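You operate a simulated robot arm through the tools that you are given. There is no shell and no other tool.

The job below is to be done with a simulated robot arm. You get a single attempt, and the scene is never put back.

TASK
Take the thick silver ring and leave it on the top of the sink bench. Put the silver bowl in the sink bowl. Put the tagged injector marked "226" from the top of the pump bench on the narrow steel wall shelf and the tagged injector marked "237" on top of the coils carton there. Put one of the blue-banded cartons from the narrow steel wall shelf on the top of the grey rag bin. Put one of the blue test cards from the narrow steel wall shelf on the steel deck of the green tester. Take the purple disc and put it in the dark green tray. Open the packer drawer. Any order will do. Set down upright: tagged injector.

It is judged by the outcome, as a careful person would: the job done as asked, and still so three seconds after it is handed in. It fails if anything else is knocked over, pushed out of place, dropped, spilled or broken.

THE ROBOT
A 7-joint arm with a two-finger parallel gripper on a trunk, on a base that drives. Base frame: it is fixed to the floor where the robot stands at the start and does not move with it; the origin is under the middle of the robot, x ahead of it, y to its left, z up. Lengths are in cm, angles in rad, forces in N, time in s.
With the tool pointing down near the work surface it reaches from about 28 to 72 cm from the robot's upright axis, wherever it stands. Its first joint turns from -2.897 to 2.897 rad. Places, roughly: blue test card [-425, 250, 150]; blue-banded carton [-375, 250, 150]; coils carton [-275, 225, 100]; dark green tray (15x20x4 cm) [-790, 180, 90]; narrow steel wall shelf (15x68 cm) [-396, 252, 142]; packer drawer [-290, -80, 70]; purple disc (8x2x8 cm) [-510, 170, 90]; silver bowl (7x7x5 cm) [-280, 230, 90]; sink bowl inside [-50, 230, 70]; steel deck of the green tester [-430, -90, 90]; tagged injector [-300, 225, 100]; thick silver ring (6x6x3 cm) [-250, 250, 90]; top of the grey rag bin [-420, 240, 30]; top of the sink bench [-100, 220, 90]. Payload 3.43 kg.
The TCP is the grasp point between the finger pads, 3 cm short of the fingertips. In the tool frame z runs along the fingers and y along their closing line. The gripper opens to 9.4 cm. The fingers are 2.8 cm wide and 1 cm thick; the gripper's body (5 by 9.6 cm) begins 5.5 cm behind the TCP.
Orientation is that of the tool frame in the base frame, as a unit quaternion [w, x, y, z]. With the fingers straight down and closing along the base's y, the tool's x points along the base's -x, its y along +y and its z along -z.

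THE INTERFACE
- The arm moves only by the tool apply_moves. Its argument "moves" is a list of rows, each an object of numbers (a shift or turn left out is 0, a gripper value left out holds the last): "wx", "wy", "wz": the turn, a rotation vector about the base's x, y, z in units of 8 degrees (1.0 is 8 degrees); "tx", "ty", "tz": the shift along the base's x, y, z in units of 50 mm (1.0 is 50 mm); "gripper": the finger opening in cm, from 0 to 9.4. In form: [{"wx": .., "wy": .., "wz": .., "tx": .., "ty": .., "tz": .., "gripper": ..}, ...]. A call has 1 to 20 rows; each row shifts and turns the commanded pose from where the row before left it. A call with a number of a shift or a turn outside -1 to 1 is refused whole. A row lasts 0.2 s, in which the tool goes at most 5 cm and 0.15 rad; a call with a longer step from one row to the next is refused whole, and so is a gripper value outside its range. Where a pose cannot be reached the arm comes as near as it can. A force on the tool above 40 N (or 10 N above the force at the start of the call, whichever is more), or a blocked arm, ends the call early, and 0.2 s more pass. The fingers move at their own pace (about 10.8 cm/s each) and stop on an object; they squeeze with about 22 N. The grip force told is the motor's: it shows also when the fingers shut on nothing. Time passes only in rows, and 0.2 s behind the last, so rows that do not move let the fingers close. The reply holds the time, the measured pose of the TCP, the force on the tool along the base axes, the opening and the grip force, in the units named above and with some noise, with the torque about the TCP (base axes, N m) and any sound that the robot's microphone picked up.
- Cameras (640 x 400 px; columns grow to the right, rows downward): "scene" is now at [42.12, 0.21, 119.76]; the picture's right is [0.00, -0.76, 0.65], its down [-0.36, 0.61, 0.71] and it looks along [-0.93, -0.24, -0.27] (base axes); focal length 214 px, centre (320, 200). "wrist" rides on the gripper at [7.6, 1.4, -10.2] in the tool frame; the picture's right is [-0.18, 0.98, 0.00], its down [-0.75, -0.14, -0.64] and it looks along [-0.63, -0.12, 0.77] (tool axes); focal length 243 px, centre (320, 200). There is no depth. A picture from a camera that has moved, and an enlarged one, comes with that camera's place and axes in the base frame and with its lens.
- capture(camera): a new picture of that camera. No time passes.
- raise_lower(by): slides the trunk up (or, below 0, down) by that many cm; the arm and the scene camera ride with it, the base frame stays. It gives what a move gives, with no picture.
- base_move(legs): drives the robot by 1 to 6 legs, each [ahead, left, turn to the left] in cm, cm and rad, along the robot's own axes; the way and the turn of a leg run together, so that a leg with both is an arc; at most 150 cm and 3.142 rad a leg. The arm and the cameras ride along, it lands a little off, and it stops where it bumps. It gives what a move gives.
- turn_head(pan, tilt): turns the head with the scene camera to pan (to the left, within 1.396 rad either way) and tilt (down, from -0.506 to 1.204), counted from straight ahead of the robot. It gives what a move gives.
- zoom(camera, box): a new picture of the part [left, top, right, bottom] of that camera's present view, enlarged. No time passes.
- job_done(): hands the job in; it is judged then, once.

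Places have to be worked out from the pictures, the camera data and where the tool is seen. Open the gripper and draw the arm clear of the work before you hand the job in, unless the task says otherwise.

The tools are called after "Request:" as name(argument=value, ...) on one line, values as JSON. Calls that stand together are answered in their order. apply_moves: Moves the arm, as the interface text tells. Its arguments: {"type":"object","properties":{"moves":{"type":"array","items":{"type":"object","properties":{"wx":{"type":"number"},"wy":{"type":"number"},"wz":{"type":"number"},"tx":{"type":"number"},"ty":{"type":"number"},"tz":{"type":"number"},"gripper":{"type":"number"}}}}},"required":["moves"]} The other tools are called the same way: raise_lower (by) slides the trunk up or down; base_move (legs) drives the base; turn_head (pan, tilt) turns the head that bears the scene camera; capture (camera) takes a picture; zoom (camera, box) takes an enlarged picture of a part of a camera's view; job_done () hands the job in.

At the start:

```text
clock: 0.0
position: [41.12, 3.84, 110.83]
ee_rot: [0.0, -0.001, 1.0, -0.001]
contact_force: [-0.6, -1.3, 0.4]
wrist_torque: [-0.01, 0.0, 0.03]
gripper_width: 9.42
finger_force: 0.0
trunk travel left (down, up): [-27.5, 31.5]
robot x, y, heading: [0.25, -0.11, -0.003]
head pan, tilt: [-0.712, 1.201]
```

scene: 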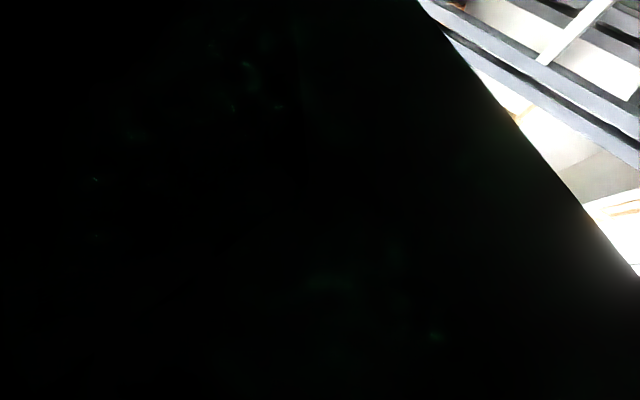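
wrist: 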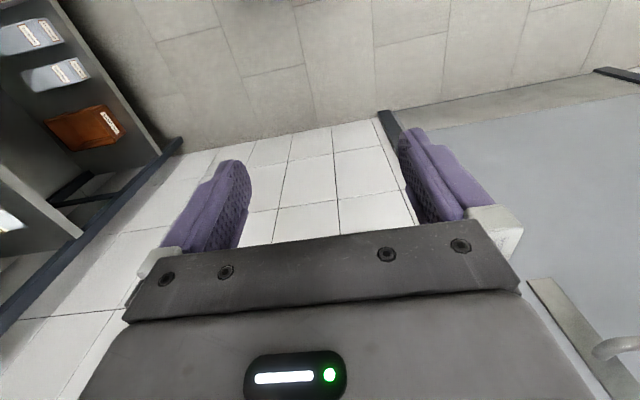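

I start with a look around: the scene picture is almost all dark, so I turn the head to straight ahead with a mild downward tilt.

Request:
turn_head(pan=0, tilt=0.4)

```text
clock: 1.1
position: [41.0, 3.94, 110.86]
ee_rot: [0.0, 0.0, 1.0, 0.0]
contact_force: [0.5, -1.4, 1.0]
wrist_torque: [-0.01, -0.01, -0.02]
gripper_width: 9.41
finger_force: 0.3
trunk travel left (down, up): [-27.5, 31.5]
robot x, y, heading: [0.15, 0.17, -0.004]
head pan, tilt: [0.0, 0.4]
```

Head is now straight ahead; I take a picture to see what the camera sees.

Request:
capture(camera="scene")

Request:
capture(camera="wrist")

```text
taken
camera scene: at [48.39, 3.85, 114.73], right [0.0, -1.0, 0.0], down [-0.92, 0.0, 0.39], along [-0.39, 0.0, -0.92], focal length 214 px, centre (320, 200)
```

scene: 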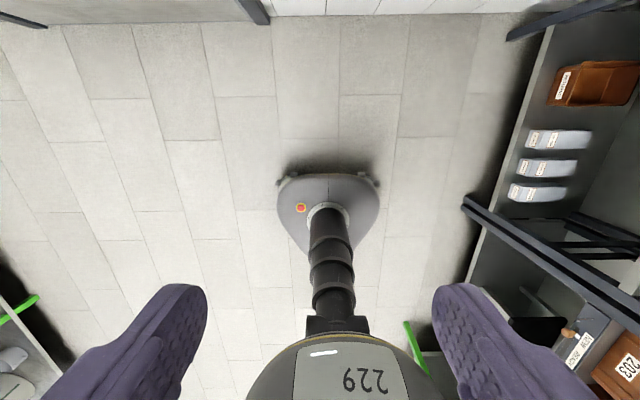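

```text
taken
camera wrist: at [33.45, 5.28, 121.14], right [0.18, 0.98, 0.0], down [0.75, -0.14, 0.64], along [0.63, -0.12, -0.77], focal length 243 px, centre (320, 200)
```

wrist: 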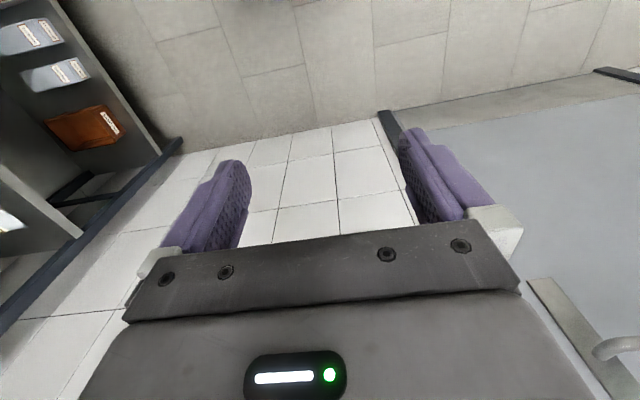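

The scene camera reads as if it rides near the gripper (pivot about 9 cm ahead of it, its "ahead" along the fingers), and the wall ahead is only about 85 cm off. All work is at negative x, so I turn the base in place to the left, over the free side.

Request:
base_move(legs=[[0, 0, 1.57]])

Request:
capture(camera="scene")

Request:
capture(camera="wrist")

```text
clock: 5.4
position: [-4.41, 40.99, 110.83]
ee_rot: [0.0, 0.713, -0.702, 0.0]
contact_force: [0.5, 0.2, 0.2]
wrist_torque: [0.03, 0.01, -0.03]
gripper_width: 9.42
finger_force: 0.0
trunk travel left (down, up): [-27.5, 31.5]
robot x, y, heading: [0.05, -0.14, 1.587]
head pan, tilt: [0.0, 0.4]
```

```text
taken
camera scene: at [-4.55, 48.31, 114.73], right [1.0, 0.02, 0.0], down [0.01, -0.92, 0.39], along [0.01, -0.39, -0.92], focal length 214 px, centre (320, 200)
```

scene: 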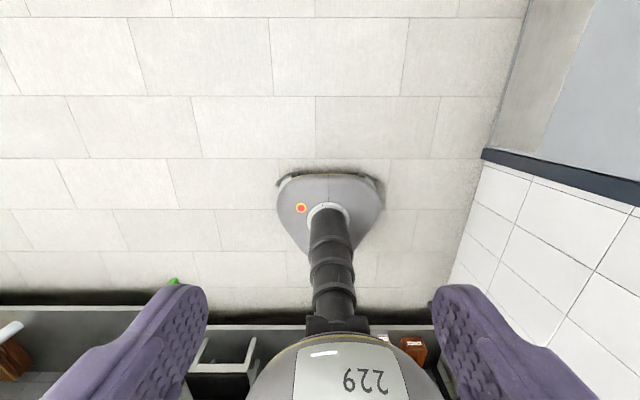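

```text
taken
camera wrist: at [-5.77, 33.36, 121.14], right [-0.99, 0.17, 0.0], down [0.13, 0.76, 0.64], along [0.11, 0.63, -0.77], focal length 243 px, centre (320, 200)
```

wrist: 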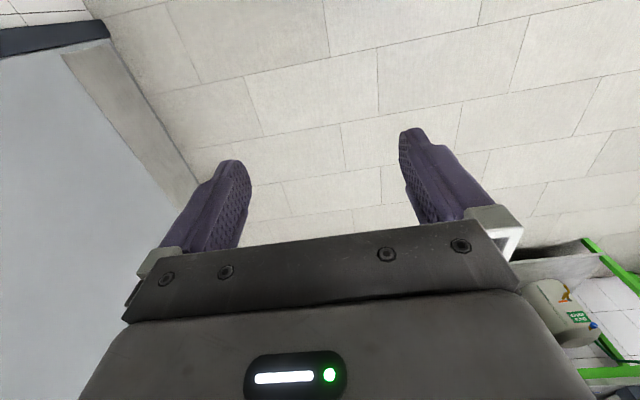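

The turn was clear on both cameras. I turn on to face the negative x direction.

Request:
base_move(legs=[[0, 0, 1.555]])

Request:
capture(camera="scene")

Request:
capture(camera="wrist")

```text
clock: 9.6
position: [-40.96, -3.96, 110.85]
ee_rot: [0.0, 1.0, 0.001, 0.0]
contact_force: [0.7, 0.2, 1.3]
wrist_torque: [0.04, 0.02, -0.01]
gripper_width: 9.39
finger_force: 0.1
trunk travel left (down, up): [-27.5, 31.5]
robot x, y, heading: [0.07, -0.13, -3.142]
head pan, tilt: [0.0, 0.4]
```

```text
taken
camera scene: at [-48.31, -3.95, 114.73], right [0.0, 1.0, 0.0], down [0.92, 0.0, 0.39], along [0.39, 0.0, -0.92], focal length 214 px, centre (320, 200)
```

scene: 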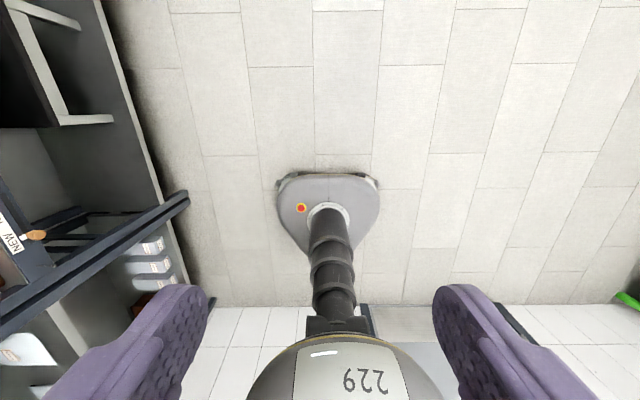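

```text
taken
camera wrist: at [-33.42, -5.35, 121.14], right [-0.18, -0.98, 0.0], down [-0.75, 0.14, 0.64], along [-0.63, 0.12, -0.77], focal length 243 px, centre (320, 200)
```

wrist: 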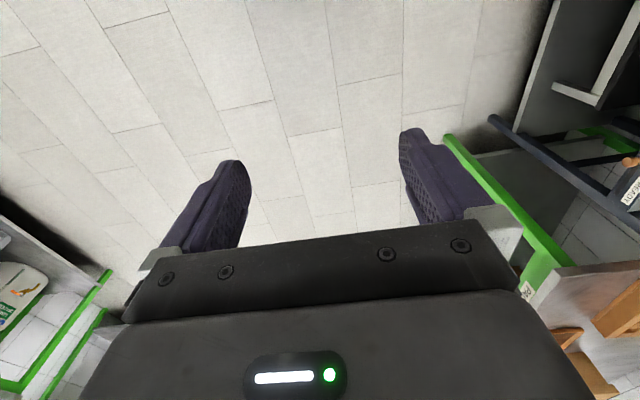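

Now the robot faces -x. I lift the tool to horizontal (fingers pointing ahead) while reaching out a little, so that the head camera becomes level.

Request:
apply_moves(moves=[{"wy": 0.9375, "tx": -0.25}, {"wy": 0.9375, "tx": -0.25}, {"wy": 0.9375, "tx": -0.25}, {"wy": 0.9375, "tx": -0.25}, {"wy": 0.9375, "tx": -0.25}, {"wy": 0.9375, "tx": -0.25}, {"wy": 0.9375, "tx": -0.25}, {"wy": 0.9375, "tx": -0.25}, {"wy": 0.9375, "tx": -0.25}, {"wy": 0.9375, "tx": -0.25}, {"wy": 0.9375, "tx": -0.25}, {"wy": 0.9375, "tx": -0.25}, {}])

Request:
capture(camera="scene")

Request:
capture(camera="wrist")

```text
clock: 12.4
position: [-56.09, -3.85, 110.77]
ee_rot: [0.001, -0.706, -0.001, 0.708]
contact_force: [0.4, 0.7, -0.9]
wrist_torque: [0.02, -0.01, 0.01]
gripper_width: 9.39
finger_force: 0.1
trunk travel left (down, up): [-27.5, 31.5]
robot x, y, heading: [0.11, -0.3, -3.133]
head pan, tilt: [0.0, 0.4]
```

```text
taken
camera scene: at [-52.25, -3.92, 118.28], right [0.0, 1.0, 0.0], down [0.39, 0.0, -0.92], along [-0.92, 0.0, -0.39], focal length 214 px, centre (320, 200)
```

scene: 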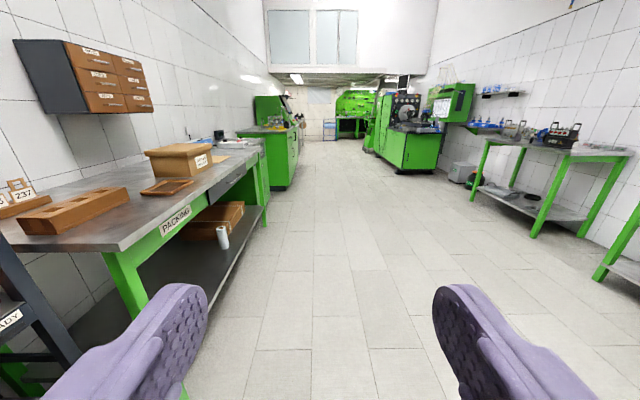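

```text
taken
camera wrist: at [-45.78, -5.32, 103.24], right [0.0, -0.98, 0.18], down [0.64, 0.14, 0.75], along [-0.77, 0.12, 0.63], focal length 243 px, centre (320, 200)
```

wrist: 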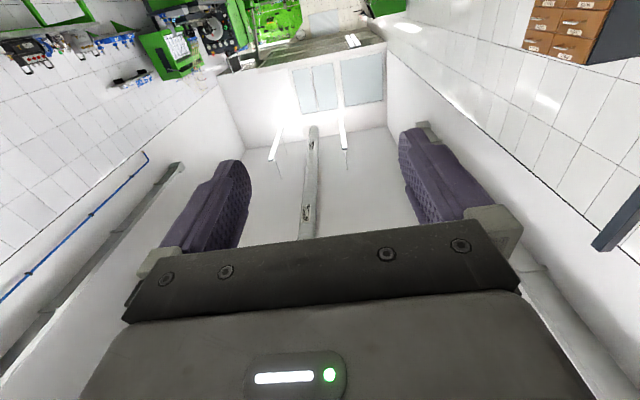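

The room is visible now: packing bench at my left, pump bench and sink side at my right. I pan the head right and zoom to see the right-hand benches.

Request:
turn_head(pan=-0.7, tilt=0.2)

Request:
capture(camera="scene")

Request:
turn_head(pan=-1.39, tilt=0.3)

Request:
capture(camera="scene")

Request:
turn_head(pan=0.7, tilt=0.3)

Request:
capture(camera="scene")

```text
clock: 13.4
position: [-56.0, -3.91, 110.82]
ee_rot: [-0.002, 0.707, 0.001, -0.707]
contact_force: [-0.1, -0.4, -0.1]
wrist_torque: [0.03, 0.02, -0.04]
gripper_width: 9.42
finger_force: 0.0
trunk travel left (down, up): [-27.5, 31.5]
robot x, y, heading: [0.0, 0.21, -3.142]
head pan, tilt: [-0.7, 0.201]
```

```text
taken
camera scene: at [-50.13, 2.07, 120.14], right [0.64, 0.77, 0.0], down [0.15, -0.13, -0.98], along [-0.75, 0.63, -0.2], focal length 214 px, centre (320, 200)
```

scene: 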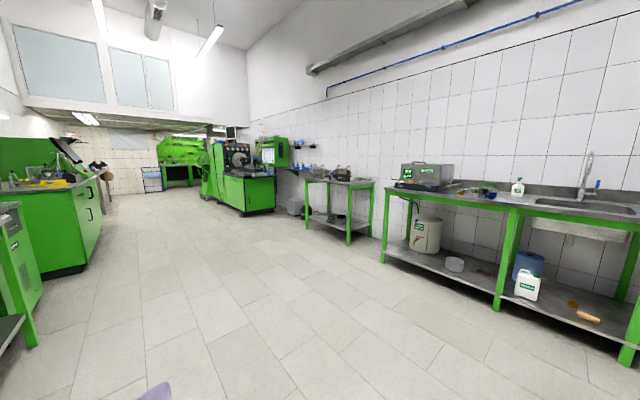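

```text
clock: 14.5
position: [-56.0, -3.92, 110.75]
ee_rot: [-0.002, 0.707, 0.001, -0.707]
contact_force: [-0.7, -0.4, 0.1]
wrist_torque: [-0.01, 0.05, 0.02]
gripper_width: 9.42
finger_force: 0.2
trunk travel left (down, up): [-27.5, 31.5]
robot x, y, heading: [0.1, 0.14, -3.138]
head pan, tilt: [-1.389, 0.3]
```

```text
taken
camera scene: at [-44.69, 5.26, 119.23], right [0.98, 0.18, 0.0], down [0.05, -0.29, -0.96], along [-0.17, 0.94, -0.29], focal length 214 px, centre (320, 200)
```

scene: 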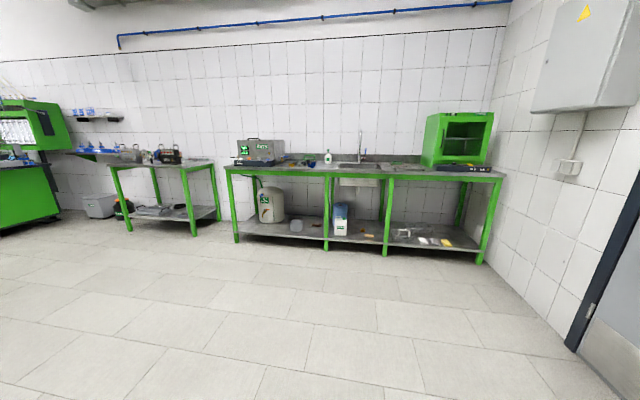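

```text
clock: 16.5
position: [-56.14, -3.92, 110.74]
ee_rot: [-0.001, 0.707, 0.001, -0.707]
contact_force: [-0.6, -0.1, 0.0]
wrist_torque: [0.0, -0.01, 0.03]
gripper_width: 9.41
finger_force: 0.1
trunk travel left (down, up): [-27.5, 31.5]
robot x, y, heading: [-0.07, 0.02, -3.143]
head pan, tilt: [0.7, 0.3]
```

```text
taken
camera scene: at [-50.14, -9.93, 119.18], right [-0.64, 0.77, 0.0], down [0.23, 0.19, -0.95], along [-0.73, -0.61, -0.3], focal length 214 px, centre (320, 200)
```

scene: 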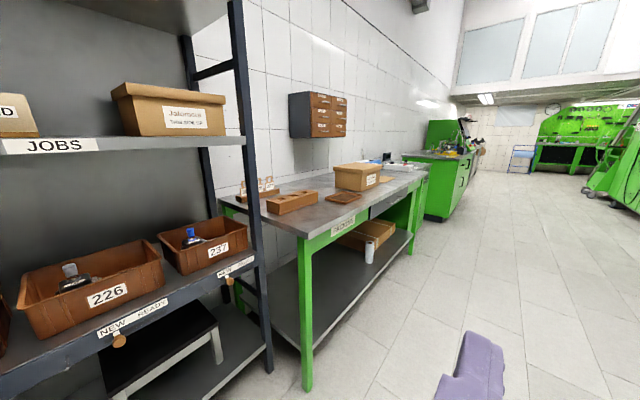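

The pump bench (small green-legged bench with parts) sits around x≈-280 on the right wall, left of it the wall shelf and tester. I drive to the aisle in front of it and turn to face it.

Request:
base_move(legs=[[145, -50, 0], [130, -40, 0], [0, 0, -1.57]])

Request:
turn_head(pan=0, tilt=0.3)

Request:
capture(camera="scene")

```text
refused: leg 1 is longer than a leg can be; nothing moved
```

```text
clock: 17.6
position: [-56.06, -3.89, 110.8]
ee_rot: [-0.001, 0.707, 0.002, -0.707]
contact_force: [0.3, 0.2, 0.2]
wrist_torque: [-0.02, 0.01, -0.03]
gripper_width: 9.39
finger_force: 0.0
trunk travel left (down, up): [-27.5, 31.5]
robot x, y, heading: [0.03, 0.23, -3.131]
head pan, tilt: [0.0, 0.3]
```

```text
taken
camera scene: at [-52.33, -3.93, 119.2], right [0.0, 1.0, 0.0], down [0.3, 0.0, -0.96], along [-0.96, 0.0, -0.3], focal length 214 px, centre (320, 200)
```

scene: 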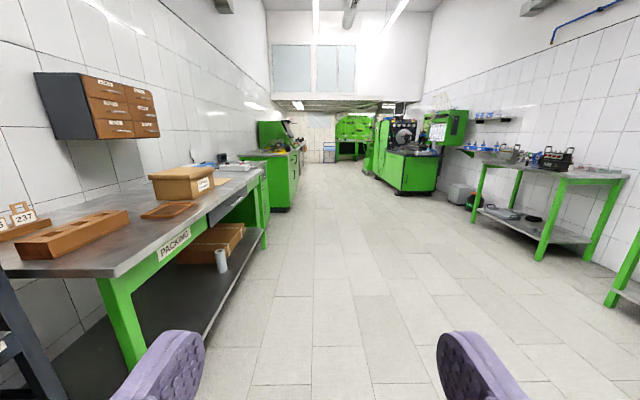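

The leg was slightly too long and got refused; I split the drive into shorter legs.

Request:
base_move(legs=[[100, -40, 0], [120, -40, 0], [50, -10, 0], [0, 0, -1.57]])

Request:
capture(camera="scene")

```text
clock: 35.5
position: [-276.73, 142.91, 110.76]
ee_rot: [-0.495, 0.506, -0.494, -0.505]
contact_force: [0.6, -0.6, -0.5]
wrist_torque: [0.01, -0.03, 0.03]
gripper_width: 9.38
finger_force: 0.1
trunk travel left (down, up): [-27.5, 31.5]
robot x, y, heading: [-271.93, 86.86, 1.592]
head pan, tilt: [0.0, 0.3]
```

```text
taken
camera scene: at [-276.67, 139.27, 119.2], right [1.0, 0.02, 0.0], down [0.01, -0.3, -0.96], along [-0.02, 0.95, -0.3], focal length 214 px, centre (320, 200)
```

scene: 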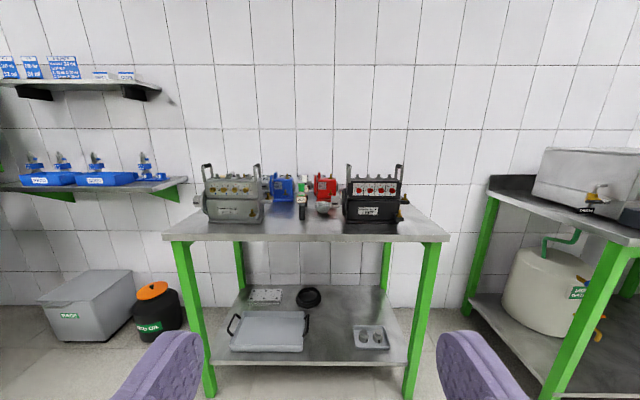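

Good overview of the pump bench, wall shelf and rag bin. I zoom in on the bench top, the narrow wall shelf and the floor at left.

Request:
zoom(camera="scene", box=[180, 150, 430, 250])

Request:
zoom(camera="scene", box=[0, 40, 200, 210])

Request:
zoom(camera="scene", box=[0, 250, 200, 400])

Request:
zoom(camera="scene", box=[470, 130, 640, 300])

```text
2.56 times, centred on (305, 200) of scene
camera zoom: at [-276.67, 139.27, 119.2], right [1.0, 0.02, 0.0], down [0.01, -0.3, -0.96], along [-0.02, 0.95, -0.3], focal length 549 px, centre (358, 200)
```

zoom: 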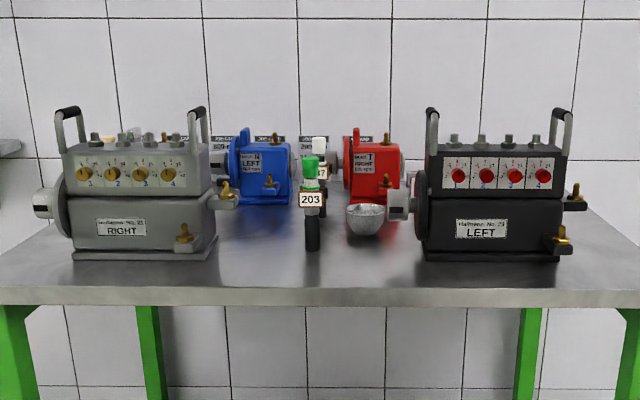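

```text
2.35 times, centred on (100, 125) of scene
camera zoom: at [-276.67, 139.27, 119.2], right [1.0, 0.02, 0.0], down [0.01, -0.3, -0.96], along [-0.02, 0.95, -0.3], focal length 505 px, centre (838, 376)
```

zoom: 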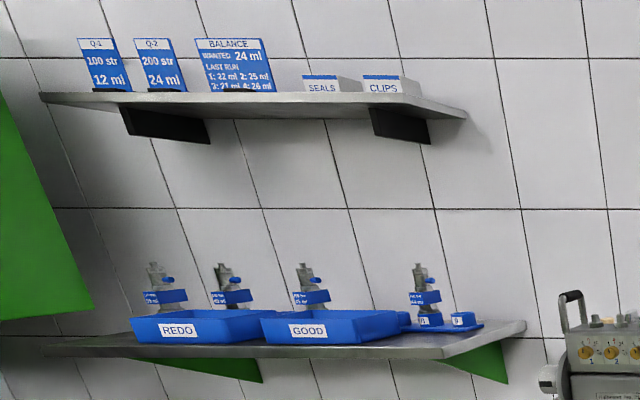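

```text
2.67 times, centred on (100, 325) of scene
camera zoom: at [-276.67, 139.27, 119.2], right [1.0, 0.02, 0.0], down [0.01, -0.3, -0.96], along [-0.02, 0.95, -0.3], focal length 572 px, centre (907, -133)
```

zoom: 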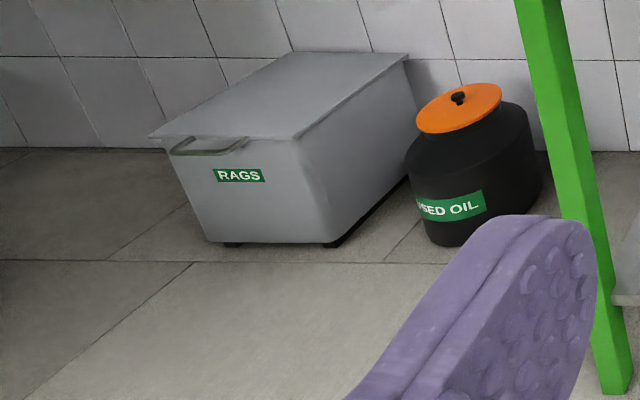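

```text
2.35 times, centred on (555, 215) of scene
camera zoom: at [-276.67, 139.27, 119.2], right [1.0, 0.02, 0.0], down [0.01, -0.3, -0.96], along [-0.02, 0.95, -0.3], focal length 505 px, centre (-233, 165)
```

zoom: 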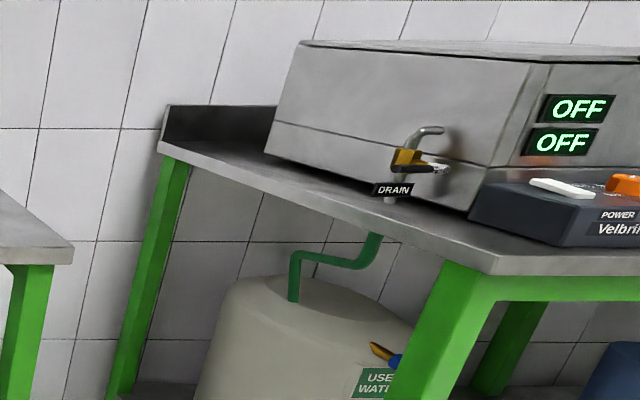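

The gauges hide items at the back of the bench. I raise the trunk and move closer to look down on the bench top from above.

Request:
raise_lower(by=30)

Request:
base_move(legs=[[25, 0, 0]])

Request:
turn_head(pan=0, tilt=0.85)

Request:
capture(camera="scene")

```text
clock: 38.5
position: [-276.76, 142.89, 140.79]
ee_rot: [-0.496, 0.506, -0.494, -0.504]
contact_force: [0.1, -0.2, -0.8]
wrist_torque: [-0.01, 0.0, -0.02]
gripper_width: 9.43
finger_force: 0.1
trunk travel left (down, up): [-57.5, 1.5]
robot x, y, heading: [-271.81, 87.09, 1.597]
head pan, tilt: [0.0, 0.3]
```

```text
clock: 40.3
position: [-277.42, 167.77, 140.72]
ee_rot: [-0.496, 0.506, -0.494, -0.504]
contact_force: [0.3, 0.0, 0.3]
wrist_torque: [0.01, 0.01, -0.01]
gripper_width: 9.42
finger_force: 0.1
trunk travel left (down, up): [-57.5, 1.5]
robot x, y, heading: [-272.51, 111.47, 1.595]
head pan, tilt: [0.0, 0.3]
```

```text
clock: 41.3
position: [-277.44, 167.63, 140.84]
ee_rot: [-0.496, 0.506, -0.494, -0.504]
contact_force: [0.1, 0.0, 0.9]
wrist_torque: [0.0, -0.01, -0.01]
gripper_width: 9.41
finger_force: 0.0
trunk travel left (down, up): [-57.5, 1.5]
robot x, y, heading: [-272.06, 111.63, 1.594]
head pan, tilt: [0.0, 0.85]
```

```text
taken
camera scene: at [-277.25, 162.46, 144.36], right [1.0, 0.02, 0.0], down [0.02, -0.75, -0.66], along [-0.01, 0.66, -0.75], focal length 214 px, centre (320, 200)
```

scene: 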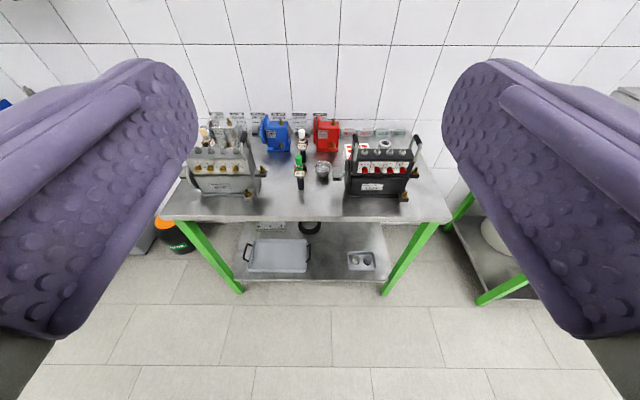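

Request:
zoom(camera="scene", box=[170, 90, 330, 210])

Request:
zoom(camera="scene", box=[300, 90, 460, 210])

```text
3.33 times, centred on (250, 150) of scene
camera zoom: at [-277.25, 162.46, 144.36], right [1.0, 0.02, 0.0], down [0.02, -0.75, -0.66], along [-0.01, 0.66, -0.75], focal length 715 px, centre (553, 367)
```

zoom: 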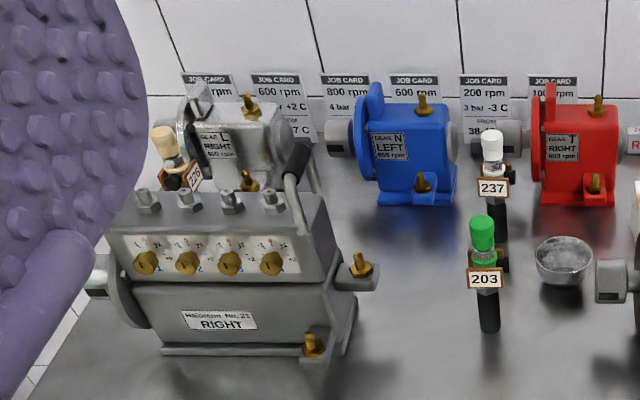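

```text
3.33 times, centred on (380, 150) of scene
camera zoom: at [-277.25, 162.46, 144.36], right [1.0, 0.02, 0.0], down [0.02, -0.75, -0.66], along [-0.01, 0.66, -0.75], focal length 715 px, centre (120, 367)
```

zoom: 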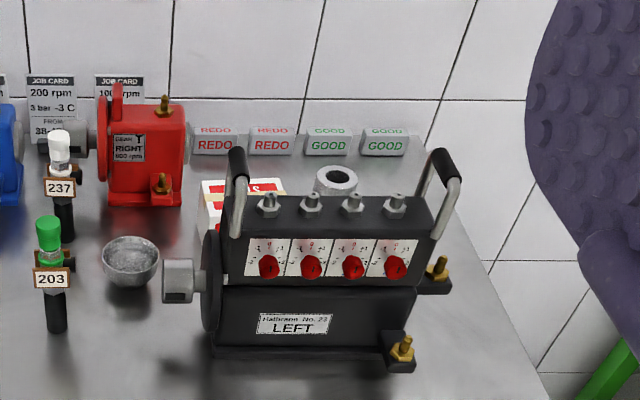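

I can read 203, 237 (white cap, behind 203), 226 (tan cap, behind the grey pump), the bowl at about [-277, 223], the ring at about [-251, 240] and the white/red carton behind the black pump. I now turn the fingers downward, still in front of the bench.

Request:
apply_moves(moves=[{"wx": -0.9375}, {"wx": -0.9375}, {"wx": -0.9375}, {"wx": -0.9375}, {"wx": -0.9375}, {"wx": -0.9375}, {"wx": -0.9375}, {"wx": -0.9375}, {"wx": -0.9375}, {"wx": -0.9375}, {"wx": -0.9375}, {"wx": -0.9375}, {}])

Request:
turn_head(pan=0, tilt=-0.3)

Request:
capture(camera="scene")

```text
clock: 44.1
position: [-277.47, 167.48, 140.92]
ee_rot: [0.008, 0.708, -0.706, -0.007]
contact_force: [-1.0, -0.6, 0.3]
wrist_torque: [0.01, 0.01, 0.01]
gripper_width: 9.42
finger_force: 0.1
trunk travel left (down, up): [-57.5, 1.5]
robot x, y, heading: [-272.08, 111.6, 1.592]
head pan, tilt: [0.0, 0.85]
```

```text
clock: 45.5
position: [-277.41, 167.69, 140.87]
ee_rot: [0.008, 0.708, -0.707, -0.007]
contact_force: [0.2, 0.9, -0.1]
wrist_torque: [0.02, 0.02, -0.01]
gripper_width: 9.41
finger_force: 0.0
trunk travel left (down, up): [-57.5, 1.5]
robot x, y, heading: [-271.97, 111.69, 1.598]
head pan, tilt: [0.0, -0.3]
```

```text
taken
camera scene: at [-277.28, 181.15, 146.13], right [1.0, 0.0, -0.02], down [0.0, -0.96, -0.29], along [-0.02, 0.29, -0.96], focal length 214 px, centre (320, 200)
```

scene: 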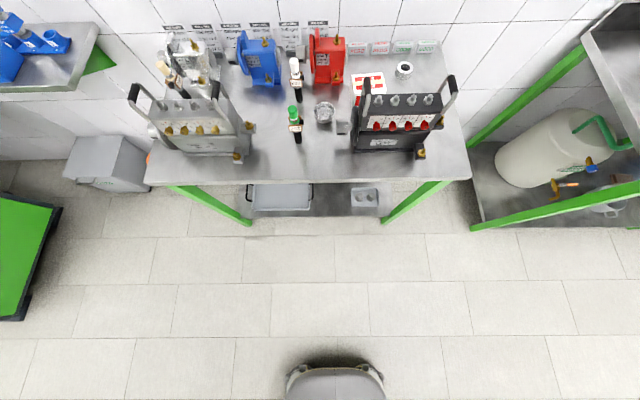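

This top view is free of the fingers. I zoom on the bench to fix positions from a second angle.

Request:
zoom(camera="scene", box=[270, 20, 470, 190])

Request:
zoom(camera="scene", box=[130, 20, 330, 190])

```text
2.35 times, centred on (370, 105) of scene
camera zoom: at [-277.28, 181.15, 146.13], right [1.0, 0.0, -0.02], down [0.0, -0.96, -0.29], along [-0.02, 0.29, -0.96], focal length 505 px, centre (202, 424)
```

zoom: 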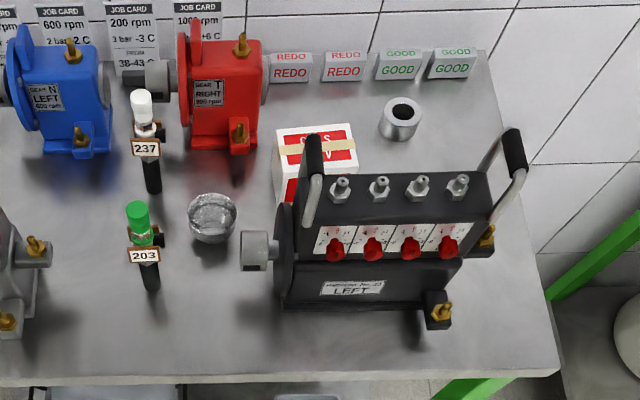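

```text
2.35 times, centred on (230, 105) of scene
camera zoom: at [-277.28, 181.15, 146.13], right [1.0, 0.0, -0.02], down [0.0, -0.96, -0.29], along [-0.02, 0.29, -0.96], focal length 505 px, centre (532, 424)
```

zoom: 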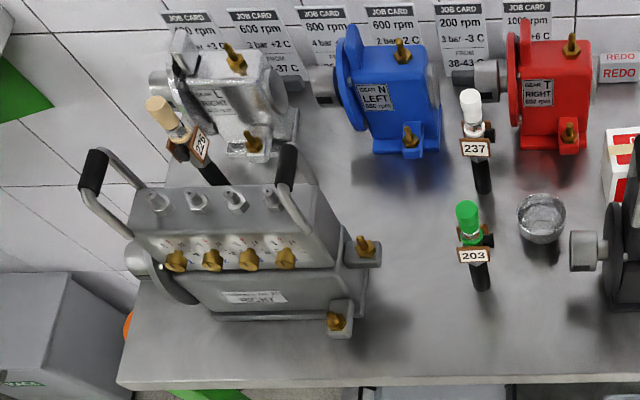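

Two views agree: bench top ≈ z 87, bowl at [-277, 226], ring [-250.7, 243.7], 237 at [-285.5, 233.8], 226 at [-322.8, 234.9], carton top ≈ z 95.5. I drive forward with the arm high above everything, then lower the trunk a bit.

Request:
base_move(legs=[[0, 0, -0.024], [54, 0, 0]])

Request:
raise_lower(by=-20)

Request:
turn_head(pan=0, tilt=0)

Request:
capture(camera="scene")

Request:
capture(camera="wrist")

```text
clock: 49.0
position: [-276.31, 222.2, 140.81]
ee_rot: [-0.007, -0.7, 0.714, 0.007]
contact_force: [0.3, 0.4, 0.0]
wrist_torque: [-0.02, 0.01, -0.02]
gripper_width: 9.41
finger_force: 0.0
trunk travel left (down, up): [-57.5, 1.5]
robot x, y, heading: [-272.14, 166.35, 1.575]
head pan, tilt: [0.0, -0.3]
```

```text
clock: 51.1
position: [-276.21, 222.07, 120.93]
ee_rot: [-0.008, -0.7, 0.714, 0.008]
contact_force: [0.8, 0.3, -0.7]
wrist_torque: [0.0, 0.01, -0.01]
gripper_width: 9.39
finger_force: 0.1
trunk travel left (down, up): [-37.5, 21.5]
robot x, y, heading: [-272.27, 166.13, 1.567]
head pan, tilt: [0.0, -0.3]
```

```text
clock: 51.9
position: [-276.23, 222.09, 120.88]
ee_rot: [-0.008, -0.7, 0.714, 0.008]
contact_force: [0.3, -0.5, 0.7]
wrist_torque: [-0.01, 0.02, -0.05]
gripper_width: 9.4
finger_force: 0.0
trunk travel left (down, up): [-37.5, 21.5]
robot x, y, heading: [-272.14, 166.06, 1.57]
head pan, tilt: [0.0, 0.0]
```

```text
taken
camera scene: at [-275.94, 233.15, 125.0], right [1.0, -0.02, -0.02], down [-0.02, -1.0, 0.0], along [-0.02, 0.0, -1.0], focal length 214 px, centre (320, 200)
```

scene: 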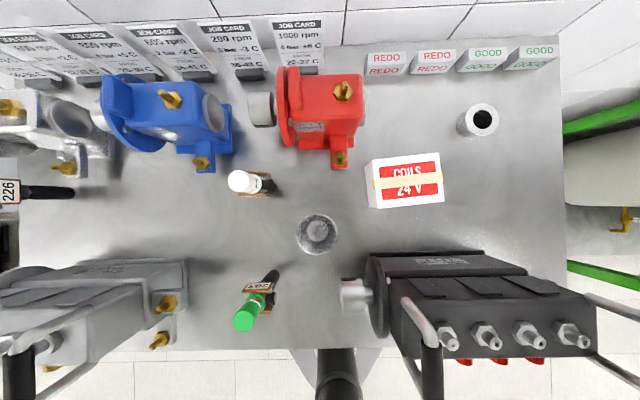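

```text
taken
camera wrist: at [-277.61, 214.55, 131.17], right [-0.98, 0.2, 0.02], down [0.17, 0.75, 0.64], along [0.11, 0.63, -0.77], focal length 243 px, centre (320, 200)
```

wrist: 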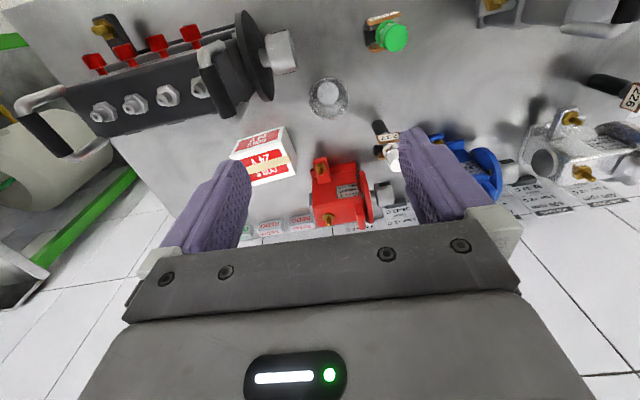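

Top view now gives the bowl at about [-277.4, 227.3] with the bench nearer z 86; the carton reads "COILS 24 V" at [-265, 236]. I bring the tool above the bowl, fingers closing along x, and check with the wrist camera.

Request:
apply_moves(moves=[{"tx": -0.06, "ty": 0.26, "tz": -0.7}, {"tx": -0.06, "ty": 0.26, "tz": -0.7}, {"tx": -0.06, "ty": 0.26, "tz": -0.7}, {"tx": -0.06, "ty": 0.26, "tz": -0.7}, {}])

Request:
capture(camera="wrist")

Request:
capture(camera="scene")

```text
clock: 53.1
position: [-277.33, 227.5, 106.8]
ee_rot: [-0.007, -0.7, 0.714, 0.008]
contact_force: [0.5, 0.3, 0.4]
wrist_torque: [0.02, -0.05, 0.01]
gripper_width: 9.4
finger_force: 0.0
trunk travel left (down, up): [-37.5, 21.5]
robot x, y, heading: [-272.47, 166.09, 1.573]
head pan, tilt: [0.0, 0.0]
```

```text
taken
camera wrist: at [-278.77, 219.75, 117.2], right [-0.98, 0.2, 0.02], down [0.17, 0.75, 0.64], along [0.11, 0.63, -0.77], focal length 243 px, centre (320, 200)
```

wrist: 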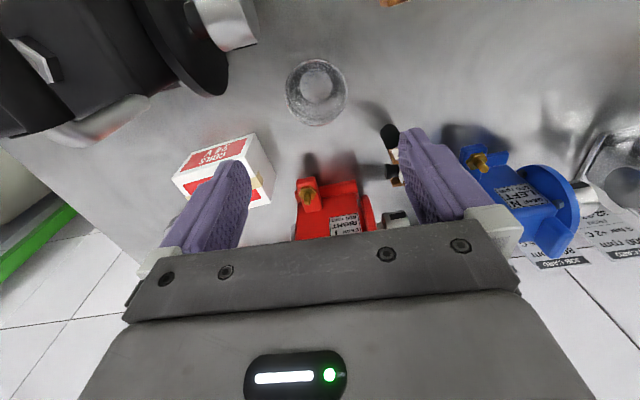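

```text
taken
camera scene: at [-277.09, 238.36, 111.03], right [1.0, -0.02, -0.02], down [-0.02, -1.0, 0.0], along [-0.02, 0.0, -1.0], focal length 214 px, centre (320, 200)
```

scene: 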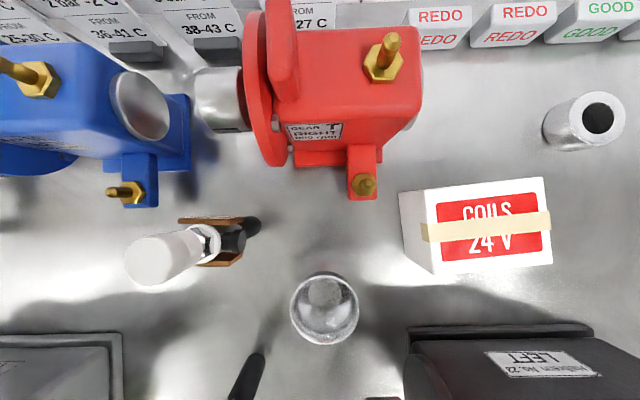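

Bowl is centred under the gripper within a few mm. I level the tool slightly and descend to about z 91 around the bowl.

Request:
apply_moves(moves=[{"wy": -0.16, "tz": -0.8}, {"tz": -0.8}, {"tz": -0.8}, {"tz": -0.7}, {}])

Request:
capture(camera="wrist")

```text
clock: 54.3
position: [-277.45, 227.26, 91.34]
ee_rot: [0.001, -0.7, 0.714, 0.0]
contact_force: [0.9, 0.9, -0.4]
wrist_torque: [0.02, -0.01, -0.01]
gripper_width: 9.38
finger_force: 0.1
trunk travel left (down, up): [-37.5, 21.5]
robot x, y, heading: [-272.57, 166.19, 1.575]
head pan, tilt: [0.0, 0.0]
```

```text
taken
camera wrist: at [-279.04, 219.7, 101.65], right [-0.98, 0.2, 0.0], down [0.15, 0.75, 0.64], along [0.13, 0.63, -0.77], focal length 243 px, centre (320, 200)
```

wrist: 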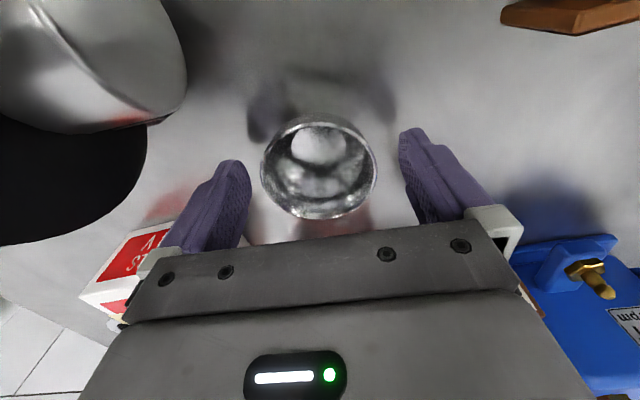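

The bowl rim is about 2 cm below the grasp point (rim z≈89). I go down 2 cm more and close.

Request:
apply_moves(moves=[{"tz": -0.2}, {"tz": -0.2}, {}, {"gripper": 5}, {"gripper": 5}, {"gripper": 5}, {"gripper": 5}])

Request:
capture(camera="wrist")

```text
clock: 55.9
position: [-277.46, 227.34, 89.4]
ee_rot: [0.0, -0.7, 0.714, -0.001]
contact_force: [0.5, 0.6, 1.0]
wrist_torque: [-0.03, 0.03, -0.01]
gripper_width: 6.71
finger_force: 21.9
trunk travel left (down, up): [-37.5, 21.5]
robot x, y, heading: [-271.99, 166.21, 1.577]
head pan, tilt: [0.0, 0.0]
```

```text
taken
camera wrist: at [-279.05, 219.71, 99.7], right [-0.98, 0.2, 0.0], down [0.15, 0.75, 0.64], along [0.13, 0.63, -0.77], focal length 243 px, centre (320, 200)
```

wrist: 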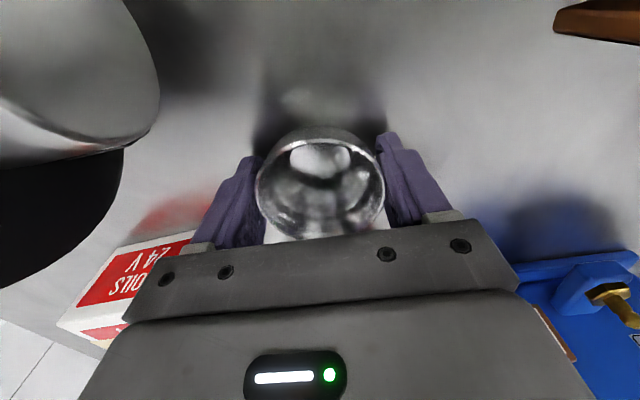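

The bowl is held firmly (6.7 cm opening, 22 N). I lift straight up.

Request:
apply_moves(moves=[{"tz": 0.4}, {"tz": 0.8}, {"tz": 1.0}, {"tz": 1.0}, {"tz": 1.0}, {"tz": 1.0}, {"tz": 1.0}, {"tz": 1.0}, {}])

Request:
capture(camera="wrist")

Request:
capture(camera="scene")

```text
clock: 57.9
position: [-277.59, 227.4, 125.33]
ee_rot: [0.001, -0.701, 0.714, -0.001]
contact_force: [0.6, -0.2, -1.4]
wrist_torque: [0.03, 0.03, 0.0]
gripper_width: 6.72
finger_force: 22.7
trunk travel left (down, up): [-37.5, 21.5]
robot x, y, heading: [-272.13, 165.6, 1.577]
head pan, tilt: [0.0, 0.0]
```

```text
taken
camera wrist: at [-279.12, 219.86, 135.64], right [-0.98, 0.2, 0.0], down [0.15, 0.75, 0.64], along [0.13, 0.63, -0.77], focal length 243 px, centre (320, 200)
```

wrist: 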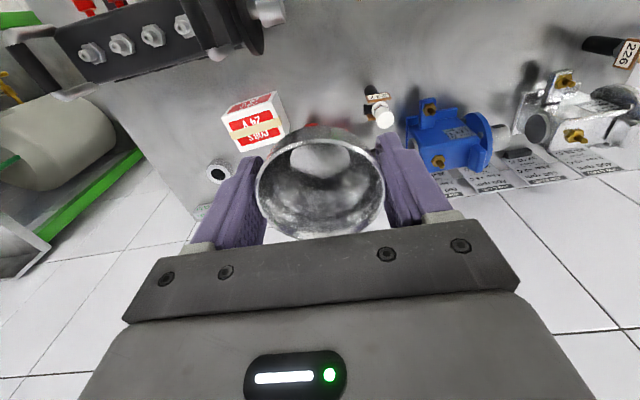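

```text
taken
camera scene: at [-277.3, 238.45, 129.49], right [1.0, -0.02, 0.0], down [-0.02, -1.0, 0.0], along [0.0, 0.0, -1.0], focal length 214 px, centre (320, 200)
```

scene: 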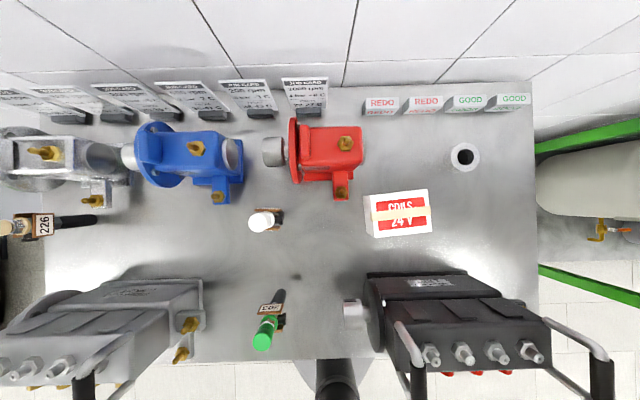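

Bowl lifts cleanly. I back away from the bench and slide sideways to the sink bench.

Request:
base_move(legs=[[-55, 0, 0], [0, -110, 0], [0, -110, 0]])

Request:
turn_head(pan=0, tilt=-0.5)

Request:
capture(camera="scene")

```text
clock: 71.5
position: [-57.15, 172.77, 125.29]
ee_rot: [0.001, -0.7, 0.714, 0.0]
contact_force: [-0.9, -0.5, -1.2]
wrist_torque: [0.04, 0.0, -0.01]
gripper_width: 6.7
finger_force: 22.2
trunk travel left (down, up): [-37.5, 21.5]
robot x, y, heading: [-52.15, 111.47, 1.573]
head pan, tilt: [0.0, 0.0]
```

```text
clock: 72.5
position: [-57.29, 172.65, 125.32]
ee_rot: [0.001, -0.7, 0.714, -0.001]
contact_force: [0.7, -0.2, -1.5]
wrist_torque: [-0.01, 0.04, -0.01]
gripper_width: 6.67
finger_force: 21.9
trunk travel left (down, up): [-37.5, 21.5]
robot x, y, heading: [-52.25, 110.86, 1.575]
head pan, tilt: [0.0, -0.499]
```

```text
taken
camera scene: at [-57.0, 187.72, 131.77], right [1.0, -0.02, 0.0], down [-0.02, -0.88, -0.48], along [0.01, 0.48, -0.88], focal length 214 px, centre (320, 200)
```

scene: 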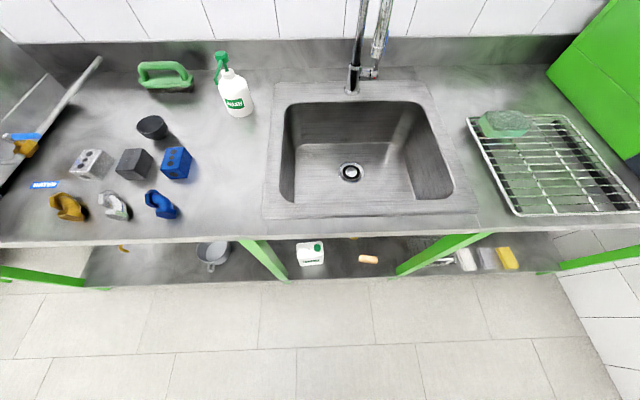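

The sink is right in front: opening about x -66…-27, y 210…246. I zoom on the faucet to see how far the spout comes forward before moving over the sink.

Request:
zoom(camera="scene", box=[270, 0, 460, 120])

Request:
capture(camera="wrist")

```text
3.33 times, centred on (365, 60) of scene
camera zoom: at [-57.0, 187.72, 131.77], right [1.0, -0.02, 0.0], down [-0.02, -0.88, -0.48], along [0.01, 0.48, -0.88], focal length 715 px, centre (170, 667)
```

zoom: 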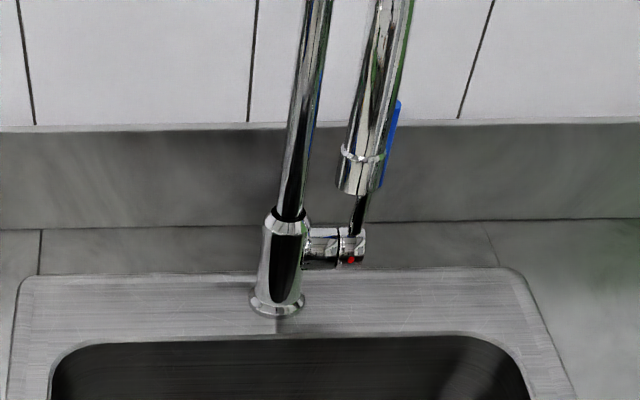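

```text
taken
camera wrist: at [-58.9, 165.13, 135.62], right [-0.98, 0.2, 0.0], down [0.15, 0.75, 0.64], along [0.13, 0.63, -0.77], focal length 243 px, centre (320, 200)
```

wrist: 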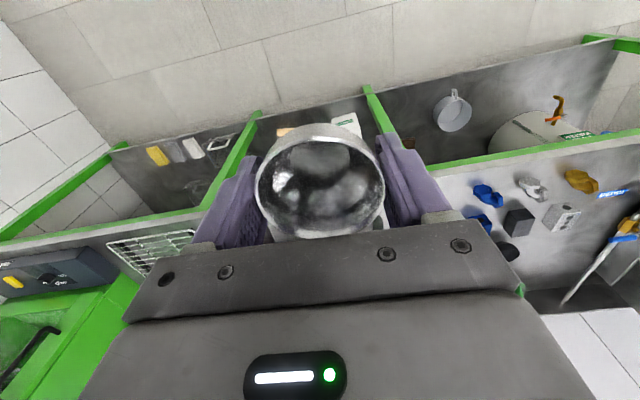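

The spout hangs over the sink's middle near x≈-45.6, so I'll set the bowl into the sink's left front part at x≈-58, y≈222. I drive forward staying left of the spout.

Request:
base_move(legs=[[49, 1, 0]])

Request:
turn_head(pan=0, tilt=0.3)

Request:
capture(camera="scene")

Request:
capture(camera="wrist")

```text
clock: 75.4
position: [-57.89, 221.78, 125.19]
ee_rot: [0.0, -0.698, 0.716, -0.001]
contact_force: [-0.1, 0.4, -0.5]
wrist_torque: [-0.01, 0.02, 0.01]
gripper_width: 6.68
finger_force: 21.7
trunk travel left (down, up): [-37.5, 21.5]
robot x, y, heading: [-52.95, 160.57, 1.566]
head pan, tilt: [0.0, -0.499]
```

```text
clock: 76.5
position: [-57.94, 221.72, 125.3]
ee_rot: [0.0, -0.699, 0.715, 0.0]
contact_force: [-0.8, 0.4, -1.5]
wrist_torque: [-0.03, -0.01, -0.04]
gripper_width: 6.69
finger_force: 22.2
trunk travel left (down, up): [-37.5, 21.5]
robot x, y, heading: [-52.87, 160.26, 1.571]
head pan, tilt: [0.0, 0.3]
```

```text
taken
camera scene: at [-57.74, 230.01, 129.14], right [1.0, -0.02, 0.0], down [-0.02, -0.96, 0.29], along [-0.01, -0.29, -0.96], focal length 214 px, centre (320, 200)
```

scene: 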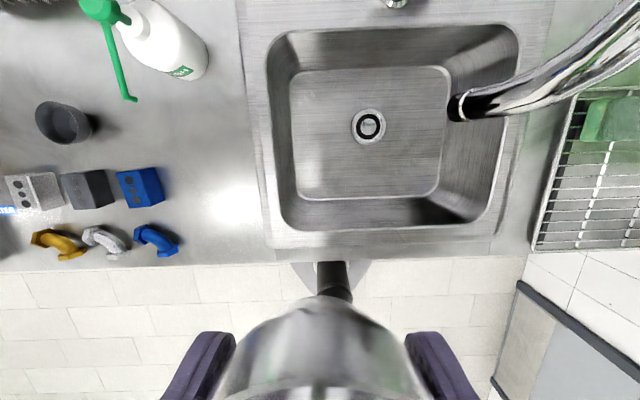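

```text
taken
camera wrist: at [-59.6, 214.19, 135.62], right [-0.98, 0.21, 0.0], down [0.16, 0.75, 0.64], along [0.13, 0.63, -0.77], focal length 243 px, centre (320, 200)
```

wrist: 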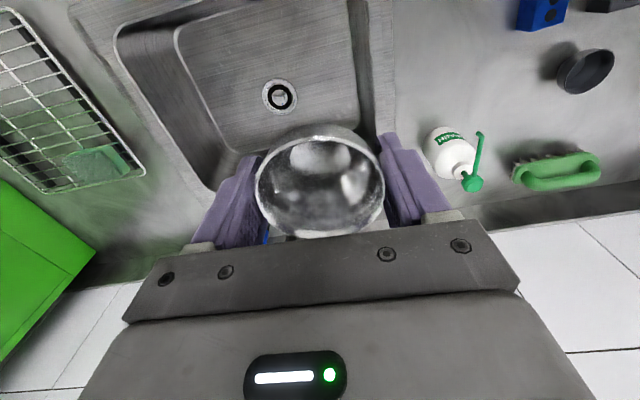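

Spout nozzle is at about [-45, 231, 109], clear of the hand. I shift to [-56, 224] and lower the bowl into the sink, stopping above the sink floor.

Request:
apply_moves(moves=[{"tx": 0.19, "ty": 0.23}, {"tx": 0.19, "ty": 0.23}, {"tz": -0.9}, {"tz": -0.9}, {"tz": -0.9}, {"tz": -0.9}, {"tz": -0.9}, {"tz": -0.9}, {"tz": -0.9}, {"tz": -0.9}, {}])

Request:
capture(camera="wrist")

Request:
capture(camera="scene")

```text
clock: 78.9
position: [-55.91, 224.15, 89.36]
ee_rot: [0.001, -0.699, 0.715, -0.001]
contact_force: [-0.2, -1.1, -1.2]
wrist_torque: [-0.01, 0.01, -0.01]
gripper_width: 6.67
finger_force: 21.9
trunk travel left (down, up): [-37.5, 21.5]
robot x, y, heading: [-53.21, 160.66, 1.568]
head pan, tilt: [0.0, 0.3]
```

```text
taken
camera wrist: at [-57.57, 216.56, 99.63], right [-0.98, 0.21, 0.0], down [0.16, 0.75, 0.64], along [0.13, 0.63, -0.77], focal length 243 px, centre (320, 200)
```

wrist: 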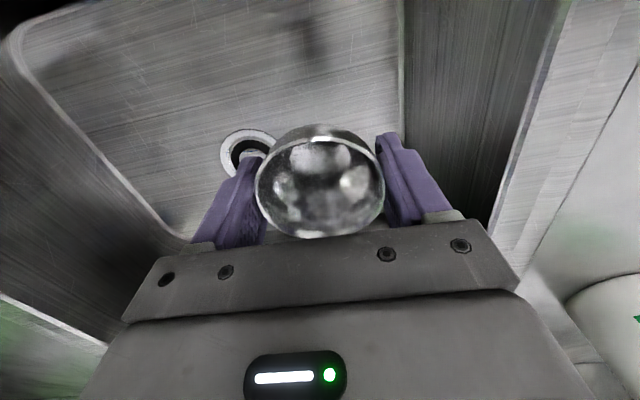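

```text
taken
camera scene: at [-55.72, 232.37, 93.16], right [1.0, -0.02, 0.0], down [-0.02, -0.96, 0.3], along [-0.01, -0.3, -0.96], focal length 214 px, centre (320, 200)
```

scene: 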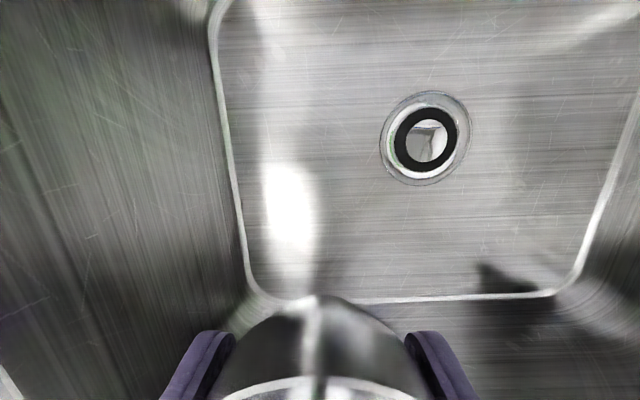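

Sink floor works out at z≈72, so the bowl bottom should land at TCP≈77. I lower to about 78.5, then creep with small steps watching the force.

Request:
apply_moves(moves=[{"tz": -0.5}, {"tz": -0.5}, {"tz": -0.5}, {"tz": -0.4}, {"tz": -0.2}, {}])

Request:
apply_moves(moves=[{"tz": -0.06}, {"tz": -0.06}, {"tz": -0.06}, {}])

Request:
capture(camera="wrist")

```text
clock: 80.3
position: [-56.0, 223.86, 80.1]
ee_rot: [0.001, -0.698, 0.716, -0.001]
contact_force: [0.3, -0.2, -0.9]
wrist_torque: [0.0, 0.01, -0.01]
gripper_width: 6.7
finger_force: 22.0
out of reach, approached as far as the arm can: row 4, 5
trunk travel left (down, up): [-37.5, 21.5]
robot x, y, heading: [-52.91, 160.31, 1.57]
head pan, tilt: [0.0, 0.3]
```

```text
clock: 81.3
position: [-56.01, 223.46, 79.27]
ee_rot: [0.0, -0.698, 0.716, -0.001]
contact_force: [0.1, 0.2, -1.2]
wrist_torque: [-0.02, 0.01, -0.01]
gripper_width: 6.69
finger_force: 22.3
out of reach, approached as far as the arm can: row 2
trunk travel left (down, up): [-37.5, 21.5]
robot x, y, heading: [-53.43, 160.48, 1.568]
head pan, tilt: [0.0, 0.3]
```

```text
taken
camera wrist: at [-57.59, 215.87, 89.58], right [-0.98, 0.21, 0.0], down [0.16, 0.75, 0.64], along [0.13, 0.63, -0.77], focal length 243 px, centre (320, 200)
```

wrist: 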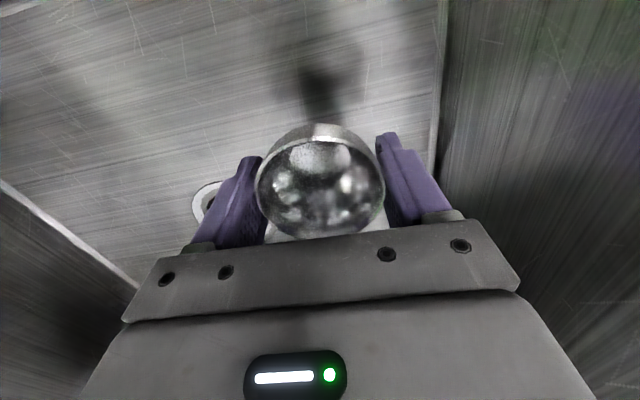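

The arm reached its limit downwards with the trunk this high, so I lower the trunk in small steps instead and watch the force.

Request:
raise_lower(by=-1.2)

Request:
raise_lower(by=-0.5)

```text
clock: 81.9
position: [-55.98, 223.47, 78.07]
ee_rot: [0.001, -0.698, 0.716, -0.001]
contact_force: [-0.6, 0.5, -1.5]
wrist_torque: [0.02, 0.0, -0.04]
gripper_width: 6.68
finger_force: 22.3
trunk travel left (down, up): [-36.3, 22.7]
robot x, y, heading: [-53.46, 160.55, 1.569]
head pan, tilt: [0.0, 0.3]
```

```text
clock: 82.5
position: [-55.94, 223.44, 77.63]
ee_rot: [0.0, -0.698, 0.716, -0.001]
contact_force: [-0.1, 0.0, -1.2]
wrist_torque: [0.01, -0.01, 0.0]
gripper_width: 6.71
finger_force: 21.9
trunk travel left (down, up): [-35.8, 23.2]
robot x, y, heading: [-53.46, 160.21, 1.568]
head pan, tilt: [0.0, 0.3]
```

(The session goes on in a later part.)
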